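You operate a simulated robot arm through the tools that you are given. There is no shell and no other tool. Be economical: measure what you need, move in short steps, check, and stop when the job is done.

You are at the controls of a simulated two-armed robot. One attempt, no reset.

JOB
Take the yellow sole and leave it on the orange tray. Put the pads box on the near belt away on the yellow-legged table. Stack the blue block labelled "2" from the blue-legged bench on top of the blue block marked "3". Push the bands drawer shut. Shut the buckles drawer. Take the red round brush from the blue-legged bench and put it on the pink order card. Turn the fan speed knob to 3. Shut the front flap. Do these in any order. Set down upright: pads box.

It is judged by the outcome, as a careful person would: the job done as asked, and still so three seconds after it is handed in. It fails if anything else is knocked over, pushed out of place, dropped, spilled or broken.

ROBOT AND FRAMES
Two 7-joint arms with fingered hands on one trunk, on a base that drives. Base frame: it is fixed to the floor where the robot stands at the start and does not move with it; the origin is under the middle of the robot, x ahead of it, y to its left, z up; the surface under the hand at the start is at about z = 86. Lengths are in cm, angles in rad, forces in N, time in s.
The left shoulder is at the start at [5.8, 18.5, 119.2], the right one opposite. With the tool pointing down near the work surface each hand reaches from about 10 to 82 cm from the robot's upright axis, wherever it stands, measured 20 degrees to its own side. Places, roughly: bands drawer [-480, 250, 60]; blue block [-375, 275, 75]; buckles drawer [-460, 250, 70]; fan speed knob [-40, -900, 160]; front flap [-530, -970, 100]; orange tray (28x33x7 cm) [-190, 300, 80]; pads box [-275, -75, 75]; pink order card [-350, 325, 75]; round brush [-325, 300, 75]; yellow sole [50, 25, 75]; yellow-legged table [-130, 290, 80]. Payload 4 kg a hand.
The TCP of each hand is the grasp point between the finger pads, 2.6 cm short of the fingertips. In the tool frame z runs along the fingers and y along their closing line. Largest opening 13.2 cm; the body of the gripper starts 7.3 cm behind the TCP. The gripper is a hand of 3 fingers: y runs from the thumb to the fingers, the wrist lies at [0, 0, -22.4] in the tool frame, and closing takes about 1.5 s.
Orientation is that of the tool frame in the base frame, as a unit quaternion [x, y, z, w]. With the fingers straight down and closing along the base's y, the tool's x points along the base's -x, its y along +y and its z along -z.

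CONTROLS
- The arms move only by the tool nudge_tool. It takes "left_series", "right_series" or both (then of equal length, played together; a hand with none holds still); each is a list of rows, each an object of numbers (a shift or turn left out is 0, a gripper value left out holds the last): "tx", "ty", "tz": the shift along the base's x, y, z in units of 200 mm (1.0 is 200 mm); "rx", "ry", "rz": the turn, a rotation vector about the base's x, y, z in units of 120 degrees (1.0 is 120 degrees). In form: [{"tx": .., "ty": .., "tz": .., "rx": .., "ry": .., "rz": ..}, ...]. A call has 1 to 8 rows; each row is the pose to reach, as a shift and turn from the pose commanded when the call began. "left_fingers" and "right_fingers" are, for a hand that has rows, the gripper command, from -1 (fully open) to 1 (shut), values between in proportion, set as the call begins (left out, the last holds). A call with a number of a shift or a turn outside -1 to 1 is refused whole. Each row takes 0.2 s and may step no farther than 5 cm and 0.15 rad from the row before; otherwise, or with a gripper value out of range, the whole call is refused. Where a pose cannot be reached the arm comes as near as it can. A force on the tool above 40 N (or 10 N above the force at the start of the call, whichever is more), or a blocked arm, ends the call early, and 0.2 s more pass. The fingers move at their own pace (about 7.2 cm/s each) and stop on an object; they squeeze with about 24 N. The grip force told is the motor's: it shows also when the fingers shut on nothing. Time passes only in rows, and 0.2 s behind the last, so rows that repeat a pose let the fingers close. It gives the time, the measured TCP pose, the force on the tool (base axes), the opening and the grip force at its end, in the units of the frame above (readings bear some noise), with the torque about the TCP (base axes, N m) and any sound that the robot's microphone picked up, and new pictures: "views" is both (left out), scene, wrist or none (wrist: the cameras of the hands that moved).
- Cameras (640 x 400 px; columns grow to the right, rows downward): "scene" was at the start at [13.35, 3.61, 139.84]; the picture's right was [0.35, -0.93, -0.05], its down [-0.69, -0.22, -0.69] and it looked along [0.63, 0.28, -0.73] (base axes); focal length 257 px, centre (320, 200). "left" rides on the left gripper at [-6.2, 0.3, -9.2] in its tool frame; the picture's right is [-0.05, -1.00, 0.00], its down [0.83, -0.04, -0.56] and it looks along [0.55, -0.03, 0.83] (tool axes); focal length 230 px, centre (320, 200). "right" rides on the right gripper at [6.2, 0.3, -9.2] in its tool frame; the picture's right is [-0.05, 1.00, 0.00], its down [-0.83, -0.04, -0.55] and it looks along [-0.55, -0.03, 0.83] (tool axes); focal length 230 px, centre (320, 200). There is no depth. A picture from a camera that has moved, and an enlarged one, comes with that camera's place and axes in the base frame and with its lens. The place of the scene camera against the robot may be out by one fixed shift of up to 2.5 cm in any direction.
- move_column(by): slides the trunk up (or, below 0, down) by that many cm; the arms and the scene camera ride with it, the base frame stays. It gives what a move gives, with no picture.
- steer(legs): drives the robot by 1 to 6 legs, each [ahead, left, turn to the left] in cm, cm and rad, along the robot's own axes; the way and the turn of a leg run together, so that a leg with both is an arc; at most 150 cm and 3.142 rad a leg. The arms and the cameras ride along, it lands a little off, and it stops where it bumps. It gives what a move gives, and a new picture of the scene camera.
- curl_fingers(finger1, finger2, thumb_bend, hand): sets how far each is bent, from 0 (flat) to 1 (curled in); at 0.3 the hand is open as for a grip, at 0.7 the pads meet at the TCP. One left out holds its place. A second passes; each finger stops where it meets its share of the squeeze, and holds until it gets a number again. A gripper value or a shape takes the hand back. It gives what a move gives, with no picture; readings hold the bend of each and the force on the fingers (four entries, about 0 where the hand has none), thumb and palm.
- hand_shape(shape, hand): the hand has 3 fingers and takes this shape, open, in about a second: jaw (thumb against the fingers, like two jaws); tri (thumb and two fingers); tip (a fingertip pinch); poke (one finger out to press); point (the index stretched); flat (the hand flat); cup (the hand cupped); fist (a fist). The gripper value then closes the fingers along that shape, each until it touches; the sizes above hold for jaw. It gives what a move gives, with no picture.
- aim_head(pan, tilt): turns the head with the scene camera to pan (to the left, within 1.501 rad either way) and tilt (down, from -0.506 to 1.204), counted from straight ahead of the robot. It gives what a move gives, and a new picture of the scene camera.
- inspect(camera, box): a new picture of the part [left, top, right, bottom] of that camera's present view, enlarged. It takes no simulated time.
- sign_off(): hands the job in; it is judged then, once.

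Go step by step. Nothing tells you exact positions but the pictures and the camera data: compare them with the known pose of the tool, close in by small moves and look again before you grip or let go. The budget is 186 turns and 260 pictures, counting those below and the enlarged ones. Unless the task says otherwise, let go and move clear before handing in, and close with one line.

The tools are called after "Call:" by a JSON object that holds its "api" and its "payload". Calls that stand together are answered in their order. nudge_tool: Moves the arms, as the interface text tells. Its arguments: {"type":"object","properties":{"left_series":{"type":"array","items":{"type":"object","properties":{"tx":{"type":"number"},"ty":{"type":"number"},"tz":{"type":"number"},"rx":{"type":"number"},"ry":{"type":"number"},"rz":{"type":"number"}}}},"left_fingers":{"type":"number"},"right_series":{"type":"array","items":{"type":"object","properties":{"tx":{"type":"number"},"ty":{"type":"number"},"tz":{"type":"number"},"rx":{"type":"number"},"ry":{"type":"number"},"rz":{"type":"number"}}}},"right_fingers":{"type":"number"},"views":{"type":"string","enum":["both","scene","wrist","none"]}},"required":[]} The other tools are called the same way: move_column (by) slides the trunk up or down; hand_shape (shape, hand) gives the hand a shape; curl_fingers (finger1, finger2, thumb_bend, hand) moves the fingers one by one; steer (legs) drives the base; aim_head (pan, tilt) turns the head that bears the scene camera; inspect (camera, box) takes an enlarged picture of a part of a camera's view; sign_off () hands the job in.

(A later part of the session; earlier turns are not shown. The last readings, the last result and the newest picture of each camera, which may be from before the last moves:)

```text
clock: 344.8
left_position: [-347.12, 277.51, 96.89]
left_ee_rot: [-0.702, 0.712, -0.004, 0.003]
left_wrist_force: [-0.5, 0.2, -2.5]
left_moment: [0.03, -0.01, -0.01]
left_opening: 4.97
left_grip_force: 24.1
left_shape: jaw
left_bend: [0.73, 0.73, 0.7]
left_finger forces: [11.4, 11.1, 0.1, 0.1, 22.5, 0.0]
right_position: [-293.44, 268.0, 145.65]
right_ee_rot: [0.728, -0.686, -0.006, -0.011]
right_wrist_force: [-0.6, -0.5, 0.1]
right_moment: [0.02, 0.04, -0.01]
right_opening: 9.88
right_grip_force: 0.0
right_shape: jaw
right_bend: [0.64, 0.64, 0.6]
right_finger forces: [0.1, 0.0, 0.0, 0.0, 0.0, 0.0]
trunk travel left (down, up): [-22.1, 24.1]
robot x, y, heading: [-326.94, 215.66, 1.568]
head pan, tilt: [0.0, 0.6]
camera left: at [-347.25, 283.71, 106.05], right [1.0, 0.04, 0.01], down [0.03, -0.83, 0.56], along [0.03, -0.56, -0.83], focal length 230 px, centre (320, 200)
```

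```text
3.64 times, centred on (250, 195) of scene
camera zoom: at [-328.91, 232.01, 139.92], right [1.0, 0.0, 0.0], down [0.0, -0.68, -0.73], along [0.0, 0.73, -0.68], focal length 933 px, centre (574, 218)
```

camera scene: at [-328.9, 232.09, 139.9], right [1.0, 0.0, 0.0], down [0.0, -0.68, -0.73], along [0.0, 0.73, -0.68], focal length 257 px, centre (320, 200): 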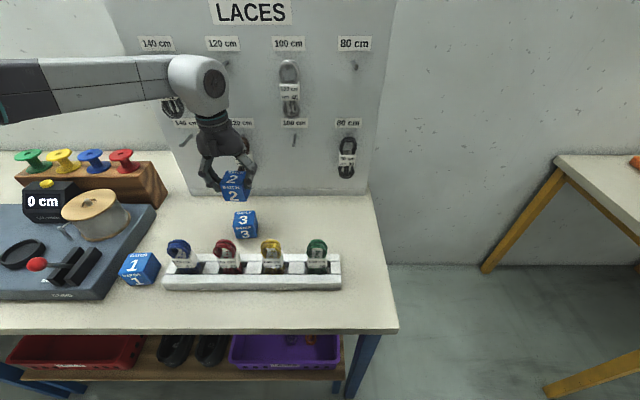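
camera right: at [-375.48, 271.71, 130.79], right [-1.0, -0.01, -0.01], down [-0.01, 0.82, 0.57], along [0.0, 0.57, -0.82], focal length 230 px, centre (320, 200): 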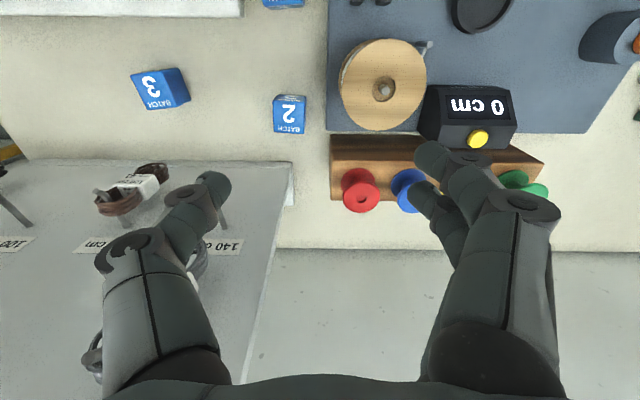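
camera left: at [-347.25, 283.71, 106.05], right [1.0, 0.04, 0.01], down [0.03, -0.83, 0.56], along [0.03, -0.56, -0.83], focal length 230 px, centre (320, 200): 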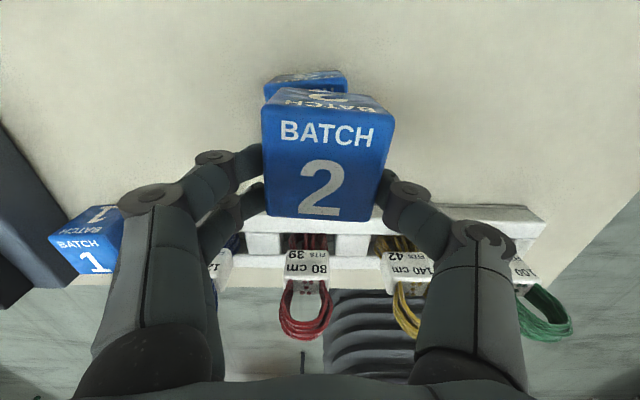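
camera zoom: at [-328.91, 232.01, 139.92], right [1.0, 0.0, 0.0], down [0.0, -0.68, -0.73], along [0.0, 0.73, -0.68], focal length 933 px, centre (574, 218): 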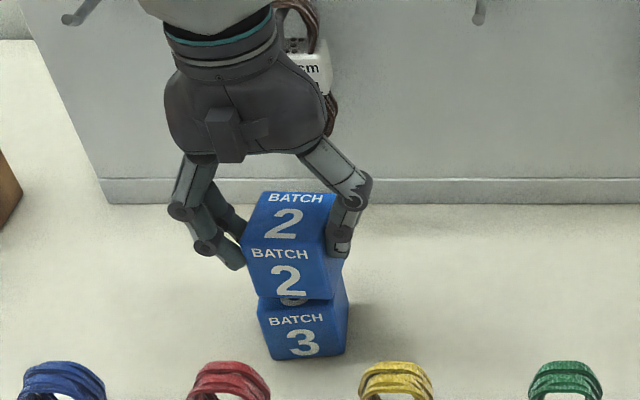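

Both views now agree within 0.5 cm. A final tiny correction (-0.3, +0.4) and lower to contact.

Call:
{"api": "nudge_tool", "payload": {"left_series": [{"tx": -0.015, "ty": 0.02}, {"tx": -0.015, "ty": 0.02, "tz": -0.05}, {"tx": -0.015, "ty": 0.02, "tz": -0.08}, {"tx": -0.015, "ty": 0.02, "tz": -0.1}, {"tx": -0.015, "ty": 0.02, "tz": -0.12}], "views": "wrist"}}

Call:
{"api": "inspect", "payload": {"camera": "scene", "box": [200, 140, 300, 250]}}

```text
clock: 345.9
left_position: [-347.31, 277.9, 95.02]
left_ee_rot: [-0.702, 0.712, -0.001, 0.008]
left_wrist_force: [-2.5, 2.8, 37.8]
left_moment: [0.04, 0.19, 0.0]
left_opening: 5.15
left_grip_force: 23.9
left_shape: jaw
left_bend: [0.74, 0.74, 0.71]
left_finger forces: [15.1, 14.9, 0.0, 0.1, 27.2, 0.0]
right_position: [-293.15, 267.59, 145.96]
right_ee_rot: [0.728, -0.686, -0.007, -0.012]
right_wrist_force: [0.2, -0.5, 0.7]
right_moment: [-0.02, 0.02, -0.02]
right_opening: 9.92
right_grip_force: 0.0
right_shape: jaw
right_bend: [0.64, 0.64, 0.6]
right_finger forces: [0.1, 0.0, 0.1, 0.0, 0.0, 0.0]
trunk travel left (down, up): [-22.1, 24.1]
robot x, y, heading: [-327.22, 215.42, 1.569]
head pan, tilt: [0.0, 0.6]
camera left: at [-347.5, 283.95, 104.37], right [1.0, 0.04, 0.01], down [0.03, -0.84, 0.55], along [0.03, -0.55, -0.84], focal length 230 px, centre (320, 200)
```

left: 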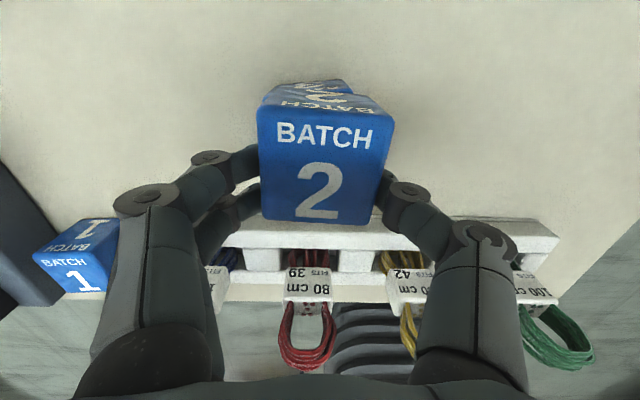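

```text
3.64 times, centred on (250, 195) of scene
camera zoom: at [-328.76, 231.56, 140.04], right [1.0, 0.0, 0.0], down [0.0, -0.68, -0.73], along [0.0, 0.73, -0.68], focal length 933 px, centre (574, 218)
```

zoom: 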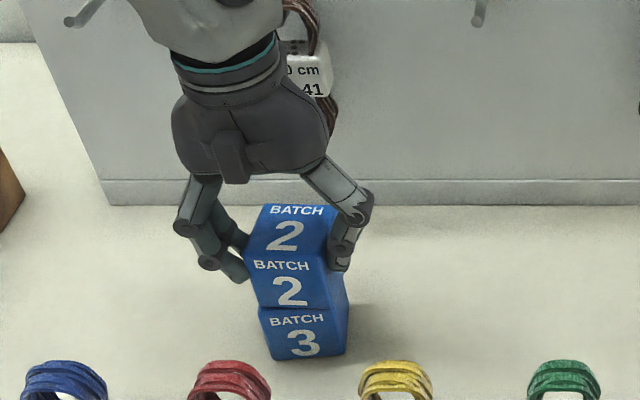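

Block 2 sits squarely on block 3. I'll ease the pressure, open, and lift away.

Call:
{"api": "nudge_tool", "payload": {"left_series": [{"tz": 0.01}, {"tz": 0.015}], "views": "none"}}

Call:
{"api": "nudge_tool", "payload": {"left_series": [{}, {}, {}, {}, {}], "left_fingers": -0.2, "views": "none"}}

Call:
{"api": "nudge_tool", "payload": {"left_series": [{"tz": 0.1}, {"tz": 0.25}, {"tz": 0.45}, {"tz": 0.65}, {"tz": 0.85}], "views": "both"}}

```text
clock: 346.6
left_position: [-347.23, 277.95, 94.95]
left_ee_rot: [-0.702, 0.712, -0.002, 0.006]
left_wrist_force: [-0.9, 6.4, 36.6]
left_moment: [0.08, 0.11, -0.02]
left_opening: 5.18
left_grip_force: 23.9
left_shape: jaw
left_bend: [0.74, 0.75, 0.72]
left_finger forces: [14.9, 14.6, 0.0, 0.0, 27.4, 0.0]
right_position: [-293.18, 267.63, 145.76]
right_ee_rot: [0.727, -0.686, -0.007, -0.012]
right_wrist_force: [0.0, -0.3, 0.6]
right_moment: [0.02, -0.01, -0.02]
right_opening: 9.88
right_grip_force: 0.0
right_shape: jaw
right_bend: [0.64, 0.64, 0.6]
right_finger forces: [0.0, 0.0, 0.0, 0.0, 0.0, 0.0]
trunk travel left (down, up): [-22.1, 24.1]
robot x, y, heading: [-327.31, 215.31, 1.571]
head pan, tilt: [0.0, 0.6]
```

```text
clock: 347.8
left_position: [-347.36, 278.0, 94.42]
left_ee_rot: [-0.703, 0.712, -0.004, 0.002]
left_wrist_force: [-0.4, -0.4, -0.6]
left_moment: [-0.01, -0.01, 0.0]
left_opening: 7.9
left_grip_force: 0.0
left_shape: jaw
left_bend: [0.71, 0.71, 0.71]
left_finger forces: [0.0, 0.0, 0.0, 0.0, 0.0, 0.1]
right_position: [-293.37, 267.94, 145.75]
right_ee_rot: [0.727, -0.686, -0.006, -0.01]
right_wrist_force: [-0.2, -0.2, 0.0]
right_moment: [0.01, -0.02, -0.02]
right_opening: 9.9
right_grip_force: 0.1
right_shape: jaw
right_bend: [0.64, 0.64, 0.6]
right_finger forces: [0.0, 0.1, 0.0, 0.1, 0.0, 0.0]
trunk travel left (down, up): [-22.1, 24.1]
robot x, y, heading: [-327.01, 215.12, 1.566]
head pan, tilt: [0.0, 0.6]
```

```text
clock: 348.9
left_position: [-347.53, 277.95, 111.76]
left_ee_rot: [-0.702, 0.712, -0.004, 0.002]
left_wrist_force: [-1.1, -0.6, 0.6]
left_moment: [0.02, 0.0, 0.0]
left_opening: 7.91
left_grip_force: 0.0
left_shape: jaw
left_bend: [0.71, 0.71, 0.71]
left_finger forces: [0.0, 0.0, 0.1, 0.0, 0.0, 0.1]
right_position: [-293.38, 267.89, 145.64]
right_ee_rot: [0.728, -0.686, -0.007, -0.011]
right_wrist_force: [-0.6, -1.2, -0.1]
right_moment: [0.01, 0.04, -0.02]
right_opening: 9.91
right_grip_force: 0.0
right_shape: jaw
right_bend: [0.64, 0.64, 0.6]
right_finger forces: [0.1, 0.0, 0.0, 0.0, 0.0, 0.1]
trunk travel left (down, up): [-22.1, 24.1]
robot x, y, heading: [-327.21, 215.32, 1.566]
head pan, tilt: [0.0, 0.6]
camera scene: at [-328.84, 231.95, 139.93], right [1.0, 0.0, 0.0], down [0.0, -0.68, -0.73], along [0.0, 0.73, -0.68], focal length 257 px, centre (320, 200)
camera left: at [-347.71, 284.02, 121.05], right [1.0, 0.04, 0.01], down [0.03, -0.83, 0.56], along [0.03, -0.56, -0.83], focal length 230 px, centre (320, 200)
```

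scene: 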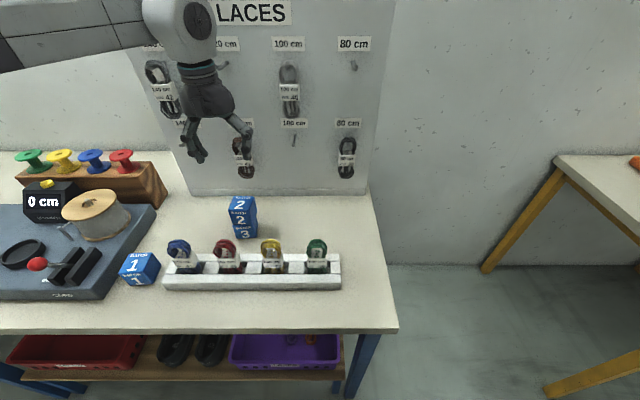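
left: 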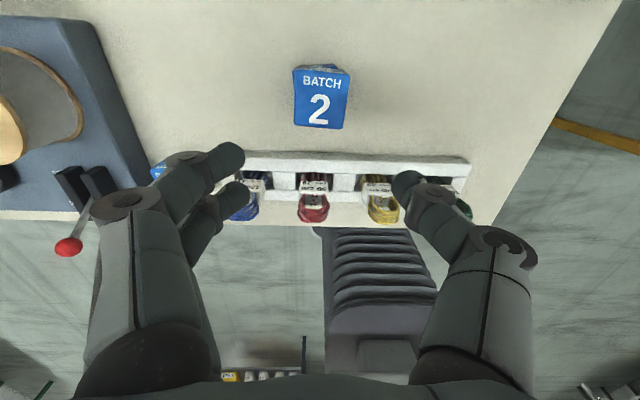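

Blocks stacked. Six tasks done; remaining are the fan knob and the front flap, far down the hall. I'll back away, turn, and drive down the aisle.

Call:
{"api": "steer", "payload": {"legs": [[-80, 0, 0], [0, -120, 0], [0, -117, 0], [0, 0, 3.14], [120, 0, 0]]}}

Call:
{"api": "aim_head", "payload": {"pan": 0.0, "tilt": 0.15}}

```text
clock: 377.3
left_position: [-80.99, -50.74, 111.63]
left_ee_rot: [0.728, 0.686, -0.003, -0.004]
left_wrist_force: [-0.1, 0.0, -0.3]
left_moment: [0.01, 0.02, 0.03]
left_opening: 7.87
left_grip_force: 0.0
left_shape: jaw
left_bend: [0.71, 0.71, 0.71]
left_finger forces: [0.0, 0.0, 0.1, 0.0, 0.1, 0.0]
right_position: [-134.84, -38.2, 145.75]
right_ee_rot: [0.702, 0.712, -0.01, 0.005]
right_wrist_force: [0.0, -0.2, 0.7]
right_moment: [0.03, -0.01, -0.02]
right_opening: 9.86
right_grip_force: 0.1
right_shape: jaw
right_bend: [0.64, 0.64, 0.6]
right_finger forces: [0.1, 0.0, 0.0, 0.0, 0.0, 0.0]
trunk travel left (down, up): [-22.1, 24.1]
robot x, y, heading: [-98.58, 12.77, -1.618]
head pan, tilt: [0.0, 0.6]
camera scene: at [-100.85, -2.8, 139.92], right [-1.0, 0.05, 0.0], down [0.03, 0.68, -0.73], along [-0.04, -0.73, -0.68], focal length 257 px, centre (320, 200)
```

scene: 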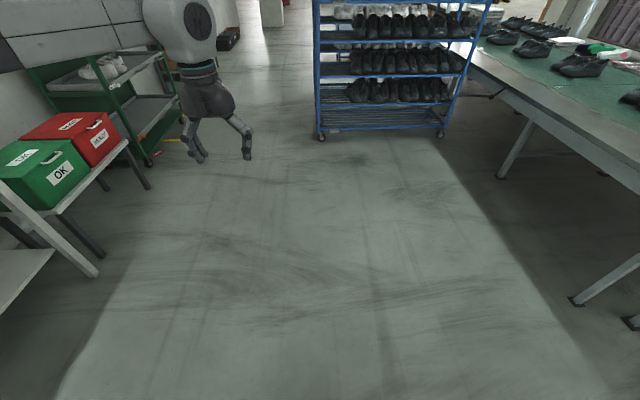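

```text
clock: 378.2
left_position: [-81.05, -50.82, 111.67]
left_ee_rot: [0.728, 0.685, -0.003, -0.004]
left_wrist_force: [0.6, -0.5, 1.1]
left_moment: [-0.02, 0.01, 0.0]
left_opening: 7.87
left_grip_force: 0.1
left_shape: jaw
left_bend: [0.71, 0.71, 0.71]
left_finger forces: [0.0, 0.0, 0.0, 0.0, 0.0, 0.0]
right_position: [-134.77, -38.36, 145.7]
right_ee_rot: [0.703, 0.711, -0.01, 0.005]
right_wrist_force: [0.3, 0.5, -0.4]
right_moment: [0.01, -0.01, 0.02]
right_opening: 9.88
right_grip_force: 0.0
right_shape: jaw
right_bend: [0.64, 0.64, 0.6]
right_finger forces: [0.0, 0.0, 0.0, 0.1, 0.1, 0.0]
trunk travel left (down, up): [-22.1, 24.1]
robot x, y, heading: [-98.46, 12.73, -1.621]
head pan, tilt: [0.0, 0.15]
camera scene: at [-100.9, -3.86, 143.94], right [-1.0, 0.05, 0.0], down [0.01, 0.3, -0.96], along [-0.05, -0.95, -0.3], focal length 257 px, centre (320, 200)
```

scene: 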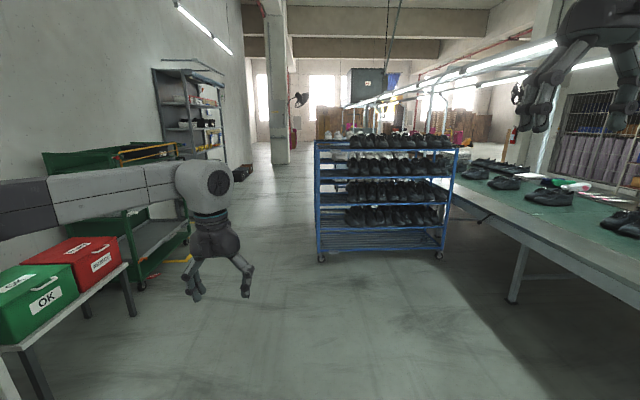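

The pillar with the fan is ahead at about [0, -890]. The aisle between the green shelf and the blue shoe rack is centred near x ≈ -40. I'll shift over and drive down.

Call:
{"api": "steer", "payload": {"legs": [[0, 57, 0.05], [150, 0, 0], [150, 0, 0], [150, 0, 0]]}}

```text
clock: 402.5
left_position: [-17.36, -499.8, 111.81]
left_ee_rot: [0.708, 0.706, -0.004, -0.004]
left_wrist_force: [0.0, -0.1, -0.1]
left_moment: [0.02, -0.01, -0.04]
left_opening: 7.89
left_grip_force: 0.0
left_shape: jaw
left_bend: [0.71, 0.71, 0.71]
left_finger forces: [0.0, 0.1, 0.0, 0.1, 0.0, 0.0]
right_position: [-71.7, -490.45, 145.82]
right_ee_rot: [0.682, 0.731, -0.01, 0.006]
right_wrist_force: [-0.3, -0.9, -0.3]
right_moment: [0.0, 0.0, 0.0]
right_opening: 9.9
right_grip_force: 0.1
right_shape: jaw
right_bend: [0.64, 0.64, 0.6]
right_finger forces: [0.0, 0.0, 0.0, 0.0, 0.1, 0.0]
trunk travel left (down, up): [-22.1, 24.1]
robot x, y, heading: [-38.42, -437.36, -1.559]
head pan, tilt: [0.0, 0.15]
camera scene: at [-39.87, -453.98, 143.96], right [-1.0, -0.01, 0.0], down [0.0, 0.29, -0.96], along [0.01, -0.96, -0.29], focal length 257 px, centre (320, 200)
```

scene: 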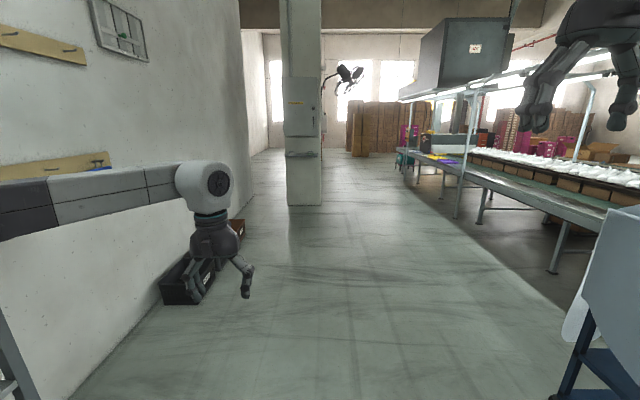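

The pillar has a control box facing me and the fan on its right. I'll drive closer.

Call:
{"api": "steer", "payload": {"legs": [[150, 0, -0.012], [150, 0, 0]]}}

Call:
{"api": "aim_head", "payload": {"pan": 0.0, "tilt": -0.15}}

```text
clock: 417.0
left_position: [-17.25, -801.6, 111.67]
left_ee_rot: [0.715, 0.7, -0.003, -0.004]
left_wrist_force: [0.3, -0.1, -0.1]
left_moment: [0.01, 0.01, 0.0]
left_opening: 7.87
left_grip_force: 0.0
left_shape: jaw
left_bend: [0.71, 0.71, 0.71]
left_finger forces: [0.1, 0.0, 0.0, 0.0, 0.1, 0.1]
right_position: [-71.52, -791.39, 145.7]
right_ee_rot: [0.687, 0.726, -0.01, 0.006]
right_wrist_force: [0.5, -0.2, -0.4]
right_moment: [-0.01, 0.0, 0.0]
right_opening: 9.9
right_grip_force: 0.0
right_shape: jaw
right_bend: [0.64, 0.64, 0.6]
right_finger forces: [0.1, 0.0, 0.1, 0.0, 0.1, 0.0]
trunk travel left (down, up): [-22.1, 24.1]
robot x, y, heading: [-37.56, -739.06, -1.577]
head pan, tilt: [0.0, 0.15]
camera scene: at [-39.05, -755.57, 143.96], right [-1.0, 0.01, 0.0], down [0.0, 0.29, -0.96], along [-0.01, -0.96, -0.29], focal length 257 px, centre (320, 200)
```

scene: 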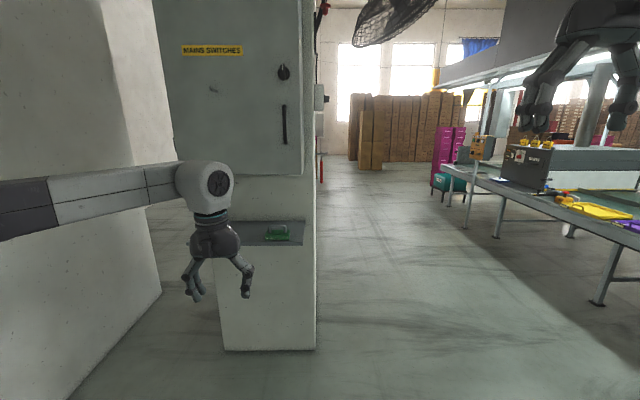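

```text
clock: 417.8
left_position: [-17.39, -801.58, 111.59]
left_ee_rot: [0.714, 0.7, -0.003, -0.003]
left_wrist_force: [0.3, 0.4, -0.4]
left_moment: [0.02, 0.0, -0.01]
left_opening: 7.87
left_grip_force: 0.0
left_shape: jaw
left_bend: [0.71, 0.71, 0.71]
left_finger forces: [0.1, 0.0, 0.0, 0.1, 0.0, 0.0]
right_position: [-71.59, -791.31, 145.67]
right_ee_rot: [0.688, 0.726, -0.011, 0.006]
right_wrist_force: [-0.5, -0.4, 0.9]
right_moment: [-0.02, 0.02, -0.03]
right_opening: 9.91
right_grip_force: 0.1
right_shape: jaw
right_bend: [0.64, 0.64, 0.6]
right_finger forces: [0.0, 0.1, 0.1, 0.1, 0.0, 0.0]
trunk travel left (down, up): [-22.1, 24.1]
robot x, y, heading: [-37.53, -738.9, -1.581]
head pan, tilt: [0.0, -0.15]
camera scene: at [-39.04, -755.27, 146.71], right [-1.0, 0.01, 0.0], down [0.0, 0.0, -1.0], along [-0.01, -1.0, 0.0], focal length 257 px, centre (320, 200)
```

scene: 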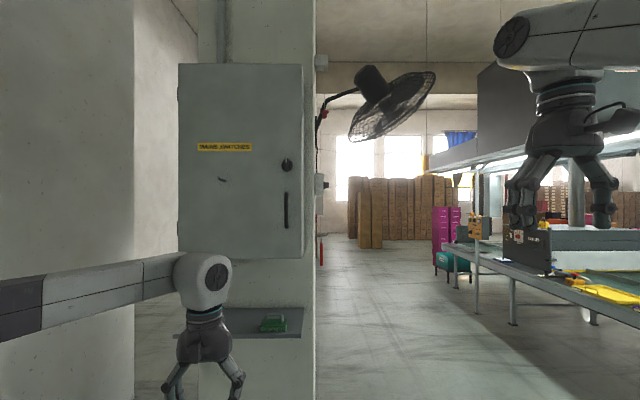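

The knob must be on the pillar's right-hand (-x) side face. I'll go around to face that side from about 85 cm away.

Call:
{"api": "steer", "payload": {"legs": [[0, -90, 0], [150, 0, 0.01], [0, 0, 1.571]]}}

Call:
{"api": "aim_head", "payload": {"pan": 0.0, "tilt": 0.05}}

```text
clock: 433.4
left_position: [-64.7, -863.2, 111.75]
left_ee_rot: [-0.015, 1.0, -0.005, -0.001]
left_wrist_force: [0.9, 0.5, 0.2]
left_moment: [0.01, 0.01, 0.0]
left_opening: 7.86
left_grip_force: 0.1
left_shape: jaw
left_bend: [0.71, 0.71, 0.71]
left_finger forces: [0.0, 0.0, 0.0, 0.0, 0.0, 0.0]
right_position: [-72.1, -917.89, 145.8]
right_ee_rot: [-0.052, 0.999, -0.002, 0.012]
right_wrist_force: [0.1, 0.5, -0.1]
right_moment: [0.02, -0.01, -0.01]
right_opening: 9.89
right_grip_force: 0.1
right_shape: jaw
right_bend: [0.64, 0.64, 0.6]
right_finger forces: [0.1, 0.0, 0.0, 0.0, 0.0, 0.1]
trunk travel left (down, up): [-22.1, 24.1]
robot x, y, heading: [-126.5, -886.14, 0.045]
head pan, tilt: [0.0, -0.15]
camera scene: at [-111.07, -885.04, 146.72], right [0.04, -1.0, 0.0], down [0.0, 0.0, -1.0], along [1.0, 0.04, 0.0], focal length 257 px, centre (320, 200)
```

scene: 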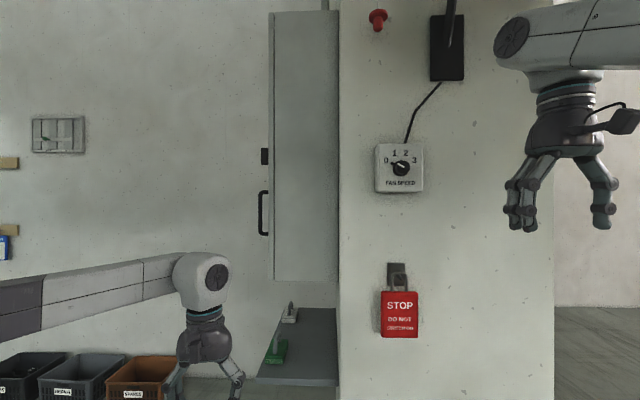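

```text
clock: 434.1
left_position: [-64.59, -863.3, 111.69]
left_ee_rot: [-0.015, 1.0, -0.005, 0.0]
left_wrist_force: [-0.8, 0.1, 0.1]
left_moment: [-0.05, -0.02, 0.01]
left_opening: 7.92
left_grip_force: 0.1
left_shape: jaw
left_bend: [0.71, 0.71, 0.71]
left_finger forces: [0.1, 0.1, 0.0, 0.0, 0.0, 0.0]
right_position: [-72.22, -917.78, 145.72]
right_ee_rot: [-0.051, 0.999, -0.003, 0.011]
right_wrist_force: [0.1, -0.7, 0.9]
right_moment: [0.0, 0.01, 0.0]
right_opening: 9.85
right_grip_force: 0.1
right_shape: jaw
right_bend: [0.64, 0.64, 0.6]
right_finger forces: [0.0, 0.0, 0.0, 0.0, 0.0, 0.0]
trunk travel left (down, up): [-22.1, 24.1]
robot x, y, heading: [-126.46, -886.28, 0.044]
head pan, tilt: [0.0, 0.051]
camera scene: at [-110.75, -885.02, 144.89], right [0.04, -1.0, 0.0], down [-0.2, -0.01, -0.98], along [0.98, 0.04, -0.2], focal length 257 px, centre (320, 200)
```

scene: 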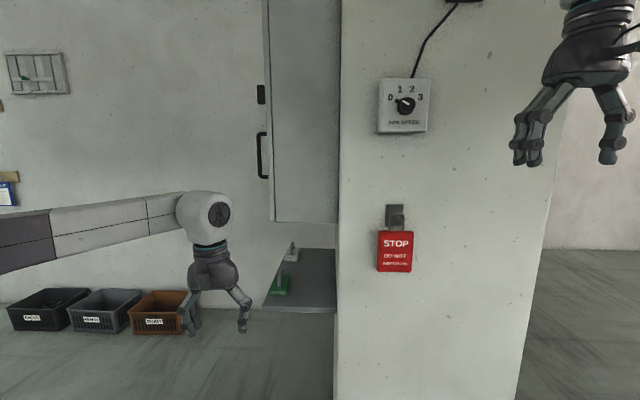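

Call:
{"api": "inspect", "payload": {"camera": "scene", "box": [370, 70, 440, 140]}}

```text
5.71 times, centred on (405, 105) of scene
camera zoom: at [-110.75, -885.02, 144.89], right [0.04, -1.0, 0.0], down [-0.2, -0.01, -0.98], along [0.98, 0.04, -0.2], focal length 1467 px, centre (-166, 743)
```

zoom: 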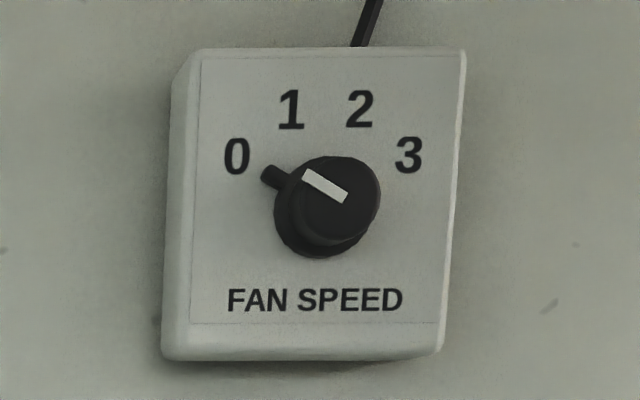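

The knob points to 0 and must turn clockwise 120° to reach 3. I'll line up so the left hand faces it, and start pitching that hand forward.

Call:
{"api": "steer", "payload": {"legs": [[0, -38, -0.045]]}}

Call:
{"api": "nudge_tool", "payload": {"left_series": [{"ry": -0.071, "tz": 0.12, "tx": -0.05}, {"ry": -0.142, "tz": 0.24, "tx": -0.1}, {"ry": -0.213, "tz": 0.36, "tx": -0.15}, {"ry": -0.284, "tz": 0.5, "tx": -0.2}, {"ry": -0.355, "tz": 0.64, "tx": -0.2}, {"ry": -0.426, "tz": 0.78, "tx": -0.2}, {"ry": -0.497, "tz": 0.9, "tx": -0.2}, {"ry": -0.568, "tz": 1.0, "tx": -0.2}], "left_fingers": -0.4, "views": "none"}}

Call:
{"api": "nudge_tool", "payload": {"left_series": [{"ry": -0.06, "tz": 0.15}, {"ry": -0.12, "tz": 0.35}, {"ry": -0.182, "tz": 0.55}, {"ry": -0.182, "tz": 0.75}, {"ry": -0.182, "tz": 0.95}, {"ry": -0.182, "tz": 1.0}], "views": "both"}}

```text
clock: 436.5
left_position: [-62.95, -904.88, 111.63]
left_ee_rot: [0.013, 1.0, -0.005, -0.002]
left_wrist_force: [0.2, 0.4, 0.4]
left_moment: [0.02, -0.01, 0.0]
left_opening: 7.92
left_grip_force: 0.0
left_shape: jaw
left_bend: [0.71, 0.71, 0.71]
left_finger forces: [0.0, 0.1, 0.1, 0.0, 0.0, 0.1]
right_position: [-73.4, -959.0, 145.75]
right_ee_rot: [-0.026, 1.0, -0.003, 0.011]
right_wrist_force: [-0.7, 0.6, -0.6]
right_moment: [0.0, 0.02, -0.02]
right_opening: 9.89
right_grip_force: 0.0
right_shape: jaw
right_bend: [0.64, 0.64, 0.6]
right_finger forces: [0.0, 0.0, 0.0, 0.0, 0.1, 0.0]
trunk travel left (down, up): [-22.1, 24.1]
robot x, y, heading: [-125.84, -924.72, -0.013]
head pan, tilt: [0.0, 0.051]
camera scene: at [-110.11, -924.25, 144.88], right [-0.01, -1.0, 0.0], down [-0.2, 0.0, -0.98], along [0.98, -0.01, -0.2], focal length 257 px, centre (320, 200)
```

scene: 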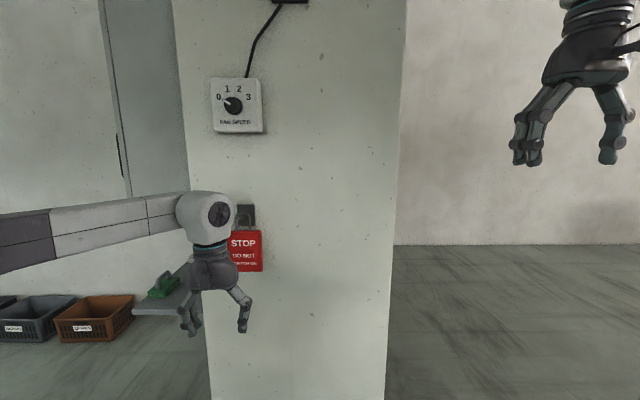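

```text
clock: 438.3
left_position: [-66.72, -905.04, 131.77]
left_ee_rot: [0.013, 0.828, 0.003, 0.56]
left_wrist_force: [0.5, -0.5, -0.2]
left_moment: [0.0, 0.01, 0.05]
left_opening: 9.21
left_grip_force: 0.0
left_shape: jaw
left_bend: [0.68, 0.68, 0.64]
left_finger forces: [0.1, 0.1, 0.1, 0.0, 0.0, 0.1]
right_position: [-73.47, -959.11, 145.77]
right_ee_rot: [-0.025, 1.0, -0.003, 0.013]
right_wrist_force: [0.2, 0.1, -0.2]
right_moment: [-0.02, 0.03, -0.02]
right_opening: 9.91
right_grip_force: 0.2
right_shape: jaw
right_bend: [0.64, 0.64, 0.6]
right_finger forces: [0.0, 0.1, 0.0, 0.0, 0.0, 0.0]
trunk travel left (down, up): [-22.1, 24.1]
robot x, y, heading: [-125.75, -924.64, -0.008]
head pan, tilt: [0.0, 0.051]
```

```text
clock: 439.7
left_position: [-66.93, -904.85, 151.54]
left_ee_rot: [0.012, 0.708, 0.005, 0.706]
left_wrist_force: [0.6, -0.2, 0.5]
left_moment: [-0.02, 0.03, -0.05]
left_opening: 9.21
left_grip_force: 0.2
left_shape: jaw
left_bend: [0.68, 0.68, 0.64]
left_finger forces: [0.0, 0.0, 0.0, 0.1, 0.0, 0.0]
right_position: [-73.34, -958.94, 145.8]
right_ee_rot: [-0.025, 1.0, -0.003, 0.011]
right_wrist_force: [0.7, 0.0, 0.7]
right_moment: [0.0, 0.01, -0.03]
right_opening: 9.9
right_grip_force: 0.1
right_shape: jaw
right_bend: [0.64, 0.64, 0.6]
right_finger forces: [0.0, 0.0, 0.0, 0.0, 0.0, 0.0]
trunk travel left (down, up): [-22.1, 24.1]
robot x, y, heading: [-125.76, -924.73, -0.012]
head pan, tilt: [0.0, 0.051]
camera scene: at [-110.07, -924.28, 144.87], right [-0.01, -1.0, 0.0], down [-0.2, 0.0, -0.98], along [0.98, -0.01, -0.2], focal length 257 px, centre (320, 200)
camera left: at [-75.92, -904.63, 157.85], right [-0.01, -1.0, 0.03], down [-0.56, -0.02, -0.83], along [0.83, -0.02, -0.56], focal length 230 px, centre (320, 200)
```

scene: 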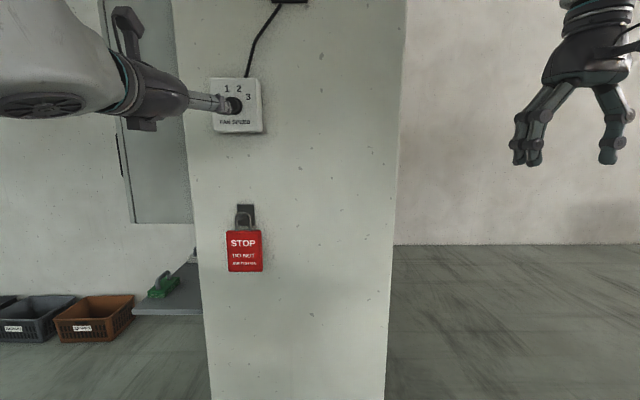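
left: 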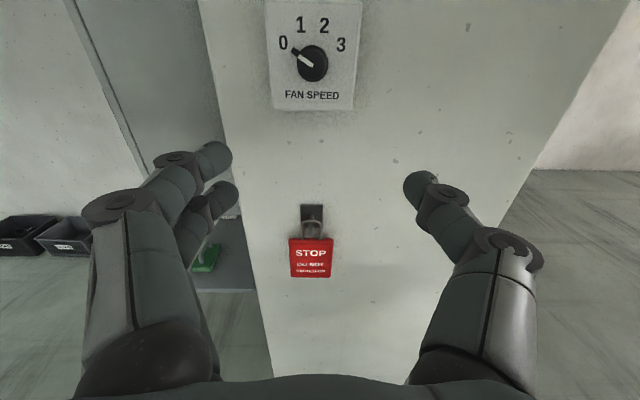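

Tool points straight at the knob, which is at about [-46, -904, 155.6]. Now I'll roll the hand 60° counter-clockwise so the grip axis is square to the knob's nub, and centre on it.

Call:
{"api": "nudge_tool", "payload": {"left_series": [{"rx": -0.071, "tz": 0.1, "ty": 0.02}, {"rx": -0.142, "tz": 0.205, "ty": 0.045}, {"rx": -0.213, "tz": 0.205, "ty": 0.045}, {"rx": -0.284, "tz": 0.205, "ty": 0.045}, {"rx": -0.355, "tz": 0.205, "ty": 0.045}, {"rx": -0.426, "tz": 0.205, "ty": 0.045}, {"rx": -0.497, "tz": 0.205, "ty": 0.045}, {"rx": -0.5, "tz": 0.205, "ty": 0.045}], "views": "both"}}

```text
clock: 441.5
left_position: [-66.91, -903.95, 155.68]
left_ee_rot: [-0.344, 0.615, -0.35, 0.617]
left_wrist_force: [0.1, -0.6, -0.3]
left_moment: [0.01, -0.04, -0.01]
left_opening: 9.22
left_grip_force: 0.1
left_shape: jaw
left_bend: [0.68, 0.68, 0.64]
left_finger forces: [0.0, 0.0, 0.0, 0.0, 0.0, 0.1]
right_position: [-73.32, -959.08, 145.85]
right_ee_rot: [-0.025, 1.0, -0.005, 0.012]
right_wrist_force: [-0.3, -0.4, 0.0]
right_moment: [-0.03, -0.02, -0.01]
right_opening: 9.9
right_grip_force: 0.1
right_shape: jaw
right_bend: [0.64, 0.64, 0.6]
right_finger forces: [0.0, 0.0, 0.0, 0.0, 0.0, 0.0]
trunk travel left (down, up): [-22.1, 24.1]
robot x, y, heading: [-125.36, -924.74, -0.006]
head pan, tilt: [0.0, 0.051]
camera scene: at [-110.13, -924.31, 144.88], right [-0.01, -1.0, 0.0], down [-0.2, 0.0, -0.98], along [0.98, -0.01, -0.2], focal length 257 px, centre (320, 200)
camera left: at [-75.89, -898.53, 158.71], right [-0.01, -0.47, 0.88], down [-0.56, -0.73, -0.4], along [0.83, -0.49, -0.26], focal length 230 px, centre (320, 200)
```

scene: 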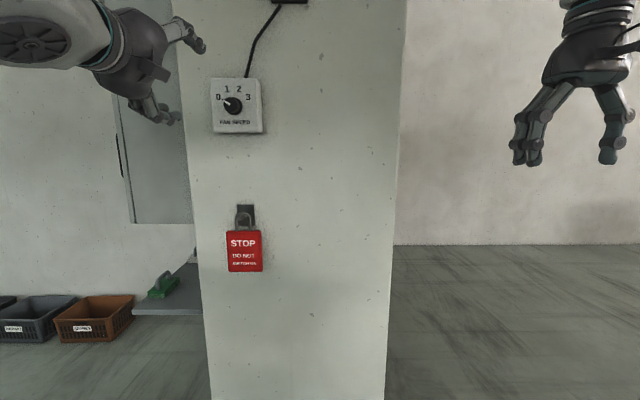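
left: 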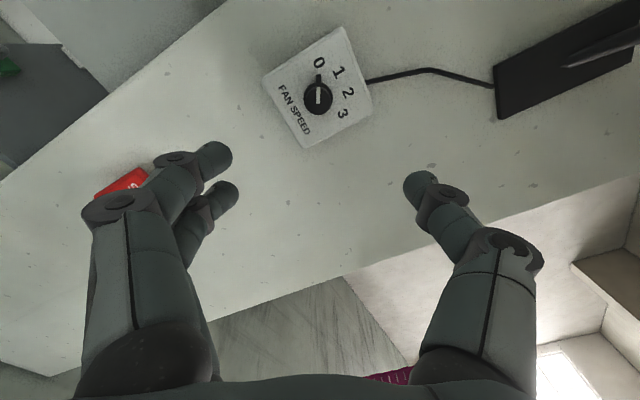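

The pointer is square to the grip axis and well centred. Advancing toward the knob.

Call:
{"api": "nudge_tool", "payload": {"left_series": [{"tx": 0.15, "ty": 0.01, "tz": 0.01}, {"tx": 0.3, "ty": 0.02, "tz": 0.015}, {"tx": 0.45, "ty": 0.02, "tz": 0.015}, {"tx": 0.6, "ty": 0.02, "tz": 0.015}, {"tx": 0.72, "ty": 0.02, "tz": 0.015}], "views": "both"}}

```text
clock: 442.7
left_position: [-52.14, -903.6, 155.91]
left_ee_rot: [-0.344, 0.616, -0.348, 0.618]
left_wrist_force: [0.2, 0.4, -0.1]
left_moment: [0.03, -0.01, 0.0]
left_opening: 9.22
left_grip_force: 0.1
left_shape: jaw
left_bend: [0.68, 0.68, 0.64]
left_finger forces: [0.1, 0.1, 0.1, 0.0, 0.0, 0.0]
right_position: [-73.17, -959.07, 145.68]
right_ee_rot: [-0.025, 1.0, -0.003, 0.01]
right_wrist_force: [0.0, 0.1, 0.0]
right_moment: [0.01, 0.02, 0.0]
right_opening: 9.9
right_grip_force: 0.0
right_shape: jaw
right_bend: [0.64, 0.64, 0.6]
right_finger forces: [0.0, 0.0, 0.0, 0.0, 0.0, 0.1]
trunk travel left (down, up): [-22.1, 24.1]
robot x, y, heading: [-125.99, -924.42, -0.013]
head pan, tilt: [0.0, 0.051]
camera scene: at [-109.95, -924.29, 144.85], right [-0.01, -1.0, 0.0], down [-0.2, 0.0, -0.98], along [0.98, -0.01, -0.2], focal length 257 px, centre (320, 200)
camera left: at [-61.18, -898.13, 158.84], right [-0.01, -0.48, 0.88], down [-0.56, -0.73, -0.4], along [0.83, -0.49, -0.26], focal length 230 px, centre (320, 200)
```

scene: 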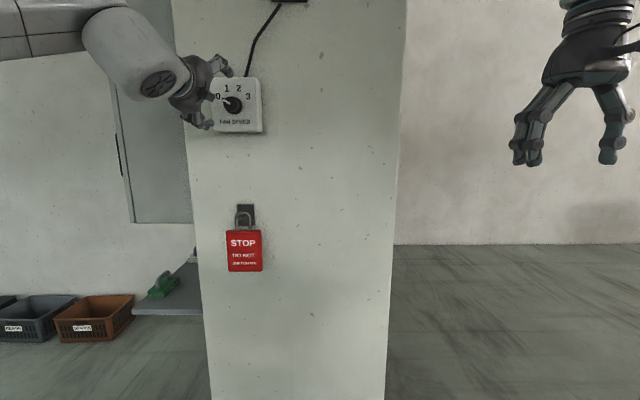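
left: 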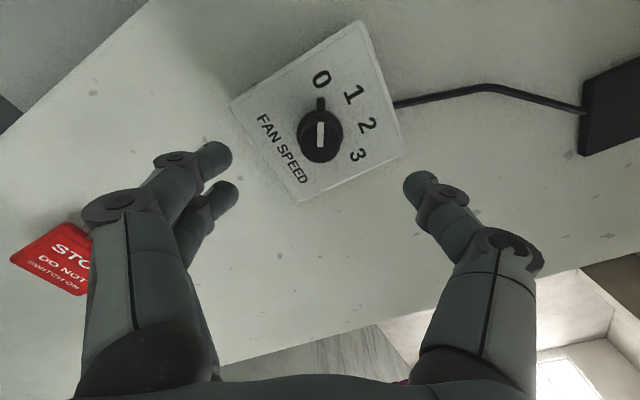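

The knob's front is near x ≈ -43.7. Advancing further with small steps.

Call:
{"api": "nudge_tool", "payload": {"left_series": [{"tx": 0.12}, {"tx": 0.24}, {"tx": 0.33}, {"tx": 0.37}, {"tx": 0.4}], "views": "wrist"}}

```text
clock: 443.9
left_position: [-47.46, -903.25, 155.73]
left_ee_rot: [-0.344, 0.615, -0.349, 0.618]
left_wrist_force: [-0.2, 0.6, -0.7]
left_moment: [-0.01, -0.05, 0.01]
left_opening: 9.21
left_grip_force: 0.1
left_shape: jaw
left_bend: [0.68, 0.68, 0.64]
left_finger forces: [0.0, 0.0, 0.0, 0.0, 0.0, 0.1]
left hand out of reach, approached as far as the arm can: row 2, 3, 4, 5
right_position: [-73.2, -958.97, 145.77]
right_ee_rot: [-0.026, 1.0, -0.003, 0.011]
right_wrist_force: [0.0, 0.7, 0.1]
right_moment: [0.04, -0.03, -0.02]
right_opening: 9.9
right_grip_force: 0.0
right_shape: jaw
right_bend: [0.64, 0.64, 0.6]
right_finger forces: [0.0, 0.0, 0.0, 0.0, 0.1, 0.1]
trunk travel left (down, up): [-22.1, 24.1]
robot x, y, heading: [-125.74, -924.73, -0.005]
head pan, tilt: [0.0, 0.051]
camera left: at [-56.42, -897.86, 158.72], right [-0.01, -0.48, 0.88], down [-0.56, -0.73, -0.4], along [0.83, -0.49, -0.26], focal length 230 px, centre (320, 200)
```

left: 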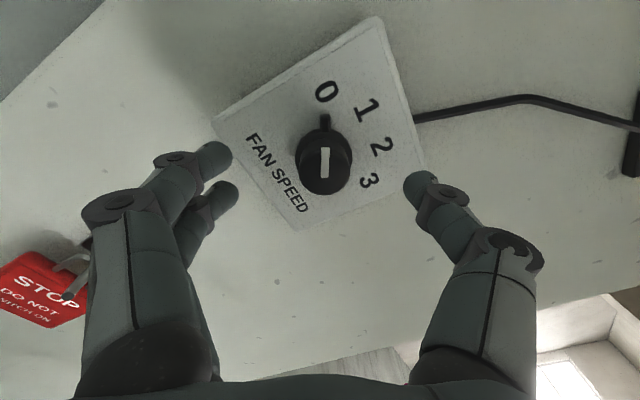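

At reach limit. I'll draw the hand back 10 cm, move the base up 12 cm, then advance again.

Call:
{"api": "nudge_tool", "payload": {"left_series": [{"tx": -0.2}, {"tx": -0.4}, {"tx": -0.5}], "views": "none"}}

Call:
{"api": "steer", "payload": {"legs": [[12, 0, 0.008]]}}

Call:
{"api": "nudge_tool", "payload": {"left_series": [{"tx": 0.05}, {"tx": 0.1}], "views": "wrist"}}

```text
clock: 444.7
left_position: [-57.74, -903.07, 155.62]
left_ee_rot: [-0.343, 0.616, -0.349, 0.617]
left_wrist_force: [0.5, -0.5, 0.4]
left_moment: [-0.02, -0.01, 0.0]
left_opening: 9.23
left_grip_force: 0.1
left_shape: jaw
left_bend: [0.68, 0.68, 0.64]
left_finger forces: [0.0, 0.0, 0.0, 0.0, 0.0, 0.0]
right_position: [-73.31, -959.07, 145.56]
right_ee_rot: [-0.025, 1.0, -0.003, 0.011]
right_wrist_force: [-0.5, 0.0, 0.6]
right_moment: [-0.01, 0.01, -0.03]
right_opening: 9.93
right_grip_force: 0.1
right_shape: jaw
right_bend: [0.64, 0.64, 0.6]
right_finger forces: [0.0, 0.0, 0.1, 0.1, 0.0, 0.0]
trunk travel left (down, up): [-22.1, 24.1]
robot x, y, heading: [-125.53, -924.68, -0.014]
head pan, tilt: [0.0, 0.051]
```

```text
clock: 446.0
left_position: [-46.18, -902.81, 156.02]
left_ee_rot: [-0.344, 0.614, -0.347, 0.619]
left_wrist_force: [-0.5, 0.3, -0.7]
left_moment: [0.0, 0.0, 0.01]
left_opening: 9.2
left_grip_force: 0.0
left_shape: jaw
left_bend: [0.68, 0.68, 0.64]
left_finger forces: [0.1, 0.0, 0.0, 0.0, 0.0, 0.1]
right_position: [-61.37, -958.67, 145.77]
right_ee_rot: [-0.028, 1.0, -0.003, 0.012]
right_wrist_force: [-0.1, 0.0, 0.5]
right_moment: [0.0, -0.02, 0.03]
right_opening: 9.88
right_grip_force: 0.1
right_shape: jaw
right_bend: [0.64, 0.64, 0.6]
right_finger forces: [0.0, 0.1, 0.0, 0.0, 0.1, 0.0]
trunk travel left (down, up): [-22.1, 24.1]
robot x, y, heading: [-113.67, -924.37, -0.007]
head pan, tilt: [0.0, 0.051]
camera scene: at [-98.34, -924.29, 144.92], right [0.0, -1.0, 0.0], down [-0.2, 0.0, -0.98], along [0.98, 0.0, -0.2], focal length 257 px, centre (320, 200)
```

scene: 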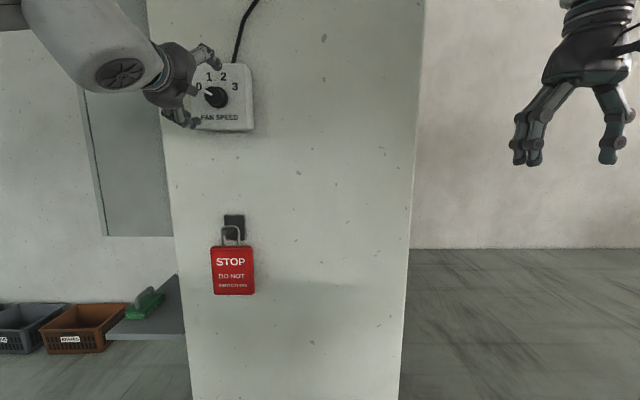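

```text
clock: 446.6
left_position: [-43.99, -902.74, 155.76]
left_ee_rot: [-0.345, 0.614, -0.347, 0.62]
left_wrist_force: [-0.1, 0.3, 0.1]
left_moment: [-0.01, -0.01, -0.01]
left_opening: 9.19
left_grip_force: 0.1
left_shape: jaw
left_bend: [0.68, 0.68, 0.64]
left_finger forces: [0.0, 0.0, 0.0, 0.0, 0.0, 0.0]
right_position: [-61.2, -958.81, 145.74]
right_ee_rot: [-0.028, 1.0, -0.003, 0.013]
right_wrist_force: [-0.6, 0.0, -0.8]
right_moment: [-0.01, 0.0, 0.02]
right_opening: 9.89
right_grip_force: 0.1
right_shape: jaw
right_bend: [0.64, 0.64, 0.6]
right_finger forces: [0.0, 0.0, 0.0, 0.0, 0.0, 0.1]
trunk travel left (down, up): [-22.1, 24.1]
robot x, y, heading: [-113.55, -924.82, -0.002]
head pan, tilt: [0.0, 0.051]
camera left: at [-53.06, -897.42, 158.78], right [-0.01, -0.48, 0.88], down [-0.55, -0.73, -0.4], along [0.83, -0.49, -0.26], focal length 230 px, centre (320, 200)
```

left: 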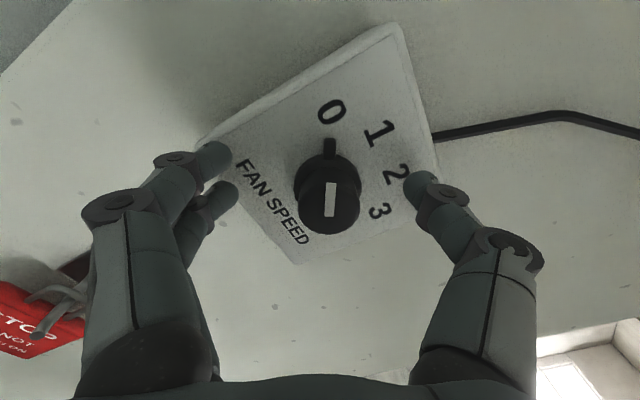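

Nearly engaged. The knob centre is about 0.5 cm higher and 0.5 cm to the left; I'll correct and creep in until contact.

Call:
{"api": "nudge_tool", "payload": {"left_series": [{"ty": 0.025, "tz": 0.04}, {"ty": 0.025, "tz": 0.04, "tx": 0.025}, {"ty": 0.025, "tz": 0.04, "tx": 0.05}, {"ty": 0.025, "tz": 0.04, "tx": 0.07}], "views": "wrist"}}

```text
clock: 447.6
left_position: [-42.99, -902.34, 156.91]
left_ee_rot: [-0.344, 0.613, -0.349, 0.62]
left_wrist_force: [-12.9, -3.0, -1.5]
left_moment: [-0.15, 0.79, 0.34]
left_opening: 9.26
left_grip_force: 0.0
left_shape: jaw
left_bend: [0.68, 0.68, 0.64]
left_finger forces: [6.2, 7.1, 0.0, 0.0, 0.0, 0.0]
right_position: [-61.52, -958.82, 145.99]
right_ee_rot: [-0.029, 0.999, -0.003, 0.013]
right_wrist_force: [-0.4, 0.1, -0.3]
right_moment: [-0.01, -0.02, 0.0]
right_opening: 9.9
right_grip_force: 0.1
right_shape: jaw
right_bend: [0.64, 0.64, 0.6]
right_finger forces: [0.1, 0.0, 0.1, 0.1, 0.0, 0.1]
trunk travel left (down, up): [-22.1, 24.1]
robot x, y, heading: [-113.56, -924.86, -0.002]
head pan, tilt: [0.0, 0.051]
camera left: at [-52.1, -897.04, 159.85], right [-0.01, -0.48, 0.88], down [-0.55, -0.73, -0.4], along [0.83, -0.49, -0.25], focal length 230 px, centre (320, 200)
```

left: 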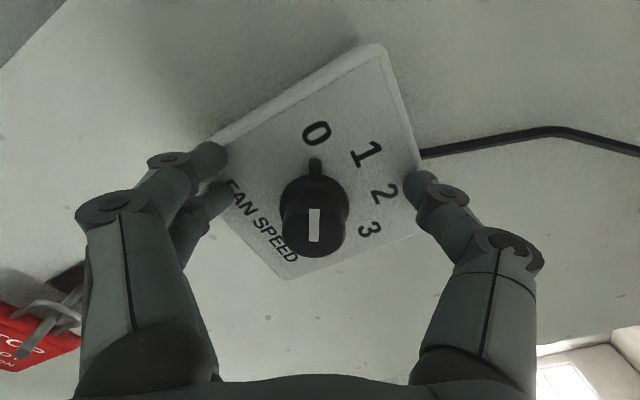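

Tips touch the plate and the knob is centred. I'll back off 4 mm and close on it.

Call:
{"api": "nudge_tool", "payload": {"left_series": [{"tx": -0.03}, {"tx": -0.03}], "views": "none"}}

Call:
{"api": "nudge_tool", "payload": {"left_series": [{}, {}, {}, {}, {}, {}, {}], "left_fingers": 1, "views": "wrist"}}

```text
clock: 448.2
left_position: [-43.11, -902.17, 156.67]
left_ee_rot: [-0.345, 0.614, -0.348, 0.619]
left_wrist_force: [0.6, -0.4, 0.0]
left_moment: [-0.01, 0.03, 0.0]
left_opening: 9.19
left_grip_force: 0.1
left_shape: jaw
left_bend: [0.68, 0.68, 0.64]
left_finger forces: [0.1, 0.0, 0.0, 0.0, 0.0, 0.0]
right_position: [-61.34, -958.78, 145.75]
right_ee_rot: [-0.029, 1.0, -0.003, 0.012]
right_wrist_force: [-0.3, -0.6, -1.0]
right_moment: [0.0, 0.02, -0.02]
right_opening: 9.89
right_grip_force: 0.1
right_shape: jaw
right_bend: [0.64, 0.64, 0.6]
right_finger forces: [0.1, 0.1, 0.0, 0.0, 0.0, 0.0]
trunk travel left (down, up): [-22.1, 24.1]
robot x, y, heading: [-113.99, -924.82, -0.01]
head pan, tilt: [0.0, 0.051]
```

```text
clock: 449.8
left_position: [-43.47, -901.76, 156.91]
left_ee_rot: [-0.346, 0.612, -0.349, 0.619]
left_wrist_force: [-8.7, 12.5, -0.7]
left_moment: [0.16, 0.13, 0.29]
left_opening: 0.52
left_grip_force: 23.9
left_shape: jaw
left_bend: [0.68, 0.73, 0.72]
left_finger forces: [0.0, 16.6, 0.0, 0.0, 0.1, 0.0]
right_position: [-61.49, -958.38, 145.89]
right_ee_rot: [-0.029, 0.999, -0.005, 0.013]
right_wrist_force: [-0.8, -0.2, -0.3]
right_moment: [0.0, -0.02, -0.01]
right_opening: 9.9
right_grip_force: 0.0
right_shape: jaw
right_bend: [0.64, 0.64, 0.6]
right_finger forces: [0.0, 0.1, 0.0, 0.0, 0.0, 0.0]
trunk travel left (down, up): [-22.1, 24.1]
robot x, y, heading: [-113.74, -924.7, -0.002]
head pan, tilt: [0.0, 0.051]
camera left: at [-52.58, -896.36, 159.71], right [-0.01, -0.47, 0.88], down [-0.55, -0.73, -0.4], along [0.84, -0.49, -0.25], focal length 230 px, centre (320, 200)
```

left: 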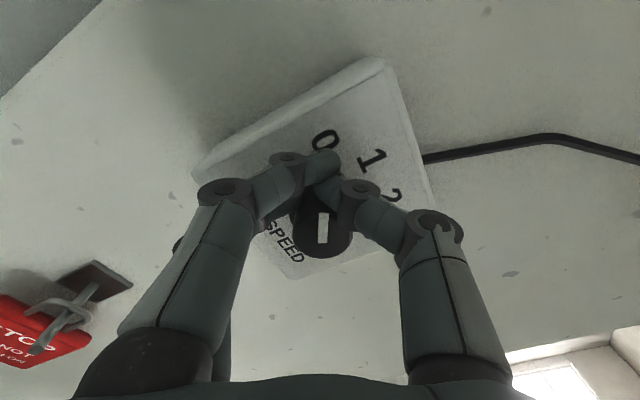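

The fingers closed just above the knob; I need to shift about 1.8 cm along the hand's down direction. Opening, shifting, and checking.

Call:
{"api": "nudge_tool", "payload": {"left_series": [{}, {}, {}, {}, {}], "left_fingers": -0.3, "views": "none"}}

Call:
{"api": "nudge_tool", "payload": {"left_series": [{"ty": -0.04, "tz": -0.022, "tx": -0.02}, {"ty": -0.085, "tz": -0.046, "tx": -0.02}, {"ty": -0.085, "tz": -0.046, "tx": 0.0}], "views": "wrist"}}

```text
clock: 451.0
left_position: [-43.07, -902.39, 156.75]
left_ee_rot: [-0.345, 0.614, -0.348, 0.619]
left_wrist_force: [0.6, -0.3, 0.5]
left_moment: [0.01, -0.01, 0.01]
left_opening: 8.55
left_grip_force: 0.0
left_shape: jaw
left_bend: [0.7, 0.7, 0.68]
left_finger forces: [0.1, 0.0, 0.1, 0.0, 0.1, 0.1]
right_position: [-61.27, -958.77, 145.78]
right_ee_rot: [-0.028, 1.0, -0.003, 0.011]
right_wrist_force: [-0.6, -0.3, -0.3]
right_moment: [0.01, 0.01, 0.03]
right_opening: 9.89
right_grip_force: 0.0
right_shape: jaw
right_bend: [0.64, 0.64, 0.6]
right_finger forces: [0.0, 0.0, 0.0, 0.0, 0.0, 0.0]
trunk travel left (down, up): [-22.1, 24.1]
robot x, y, heading: [-113.77, -924.5, -0.008]
head pan, tilt: [0.0, 0.051]
```

```text
clock: 451.8
left_position: [-43.07, -903.82, 155.59]
left_ee_rot: [-0.345, 0.614, -0.348, 0.619]
left_wrist_force: [0.2, -0.1, 0.1]
left_moment: [0.02, 0.0, -0.02]
left_opening: 8.55
left_grip_force: 0.1
left_shape: jaw
left_bend: [0.7, 0.7, 0.68]
left_finger forces: [0.0, 0.0, 0.1, 0.0, 0.0, 0.1]
right_position: [-61.23, -958.79, 145.72]
right_ee_rot: [-0.028, 1.0, -0.003, 0.012]
right_wrist_force: [0.0, 0.9, 0.3]
right_moment: [-0.03, 0.01, 0.0]
right_opening: 9.91
right_grip_force: 0.1
right_shape: jaw
right_bend: [0.64, 0.64, 0.6]
right_finger forces: [0.0, 0.0, 0.1, 0.0, 0.0, 0.0]
trunk travel left (down, up): [-22.1, 24.1]
robot x, y, heading: [-113.76, -924.88, -0.004]
head pan, tilt: [0.0, 0.051]
camera left: at [-52.23, -898.6, 158.66], right [-0.01, -0.48, 0.88], down [-0.55, -0.73, -0.4], along [0.83, -0.49, -0.26], focal length 230 px, centre (320, 200)
```

left: 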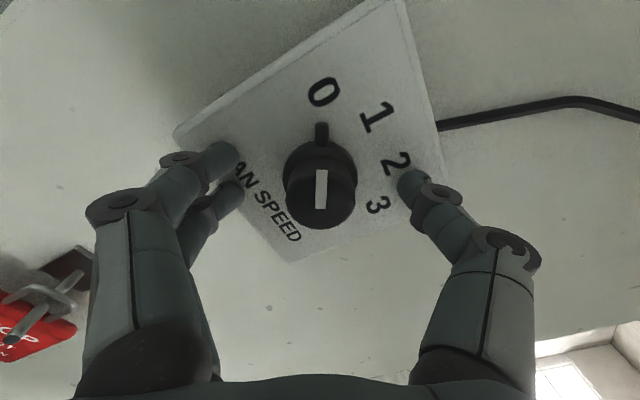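

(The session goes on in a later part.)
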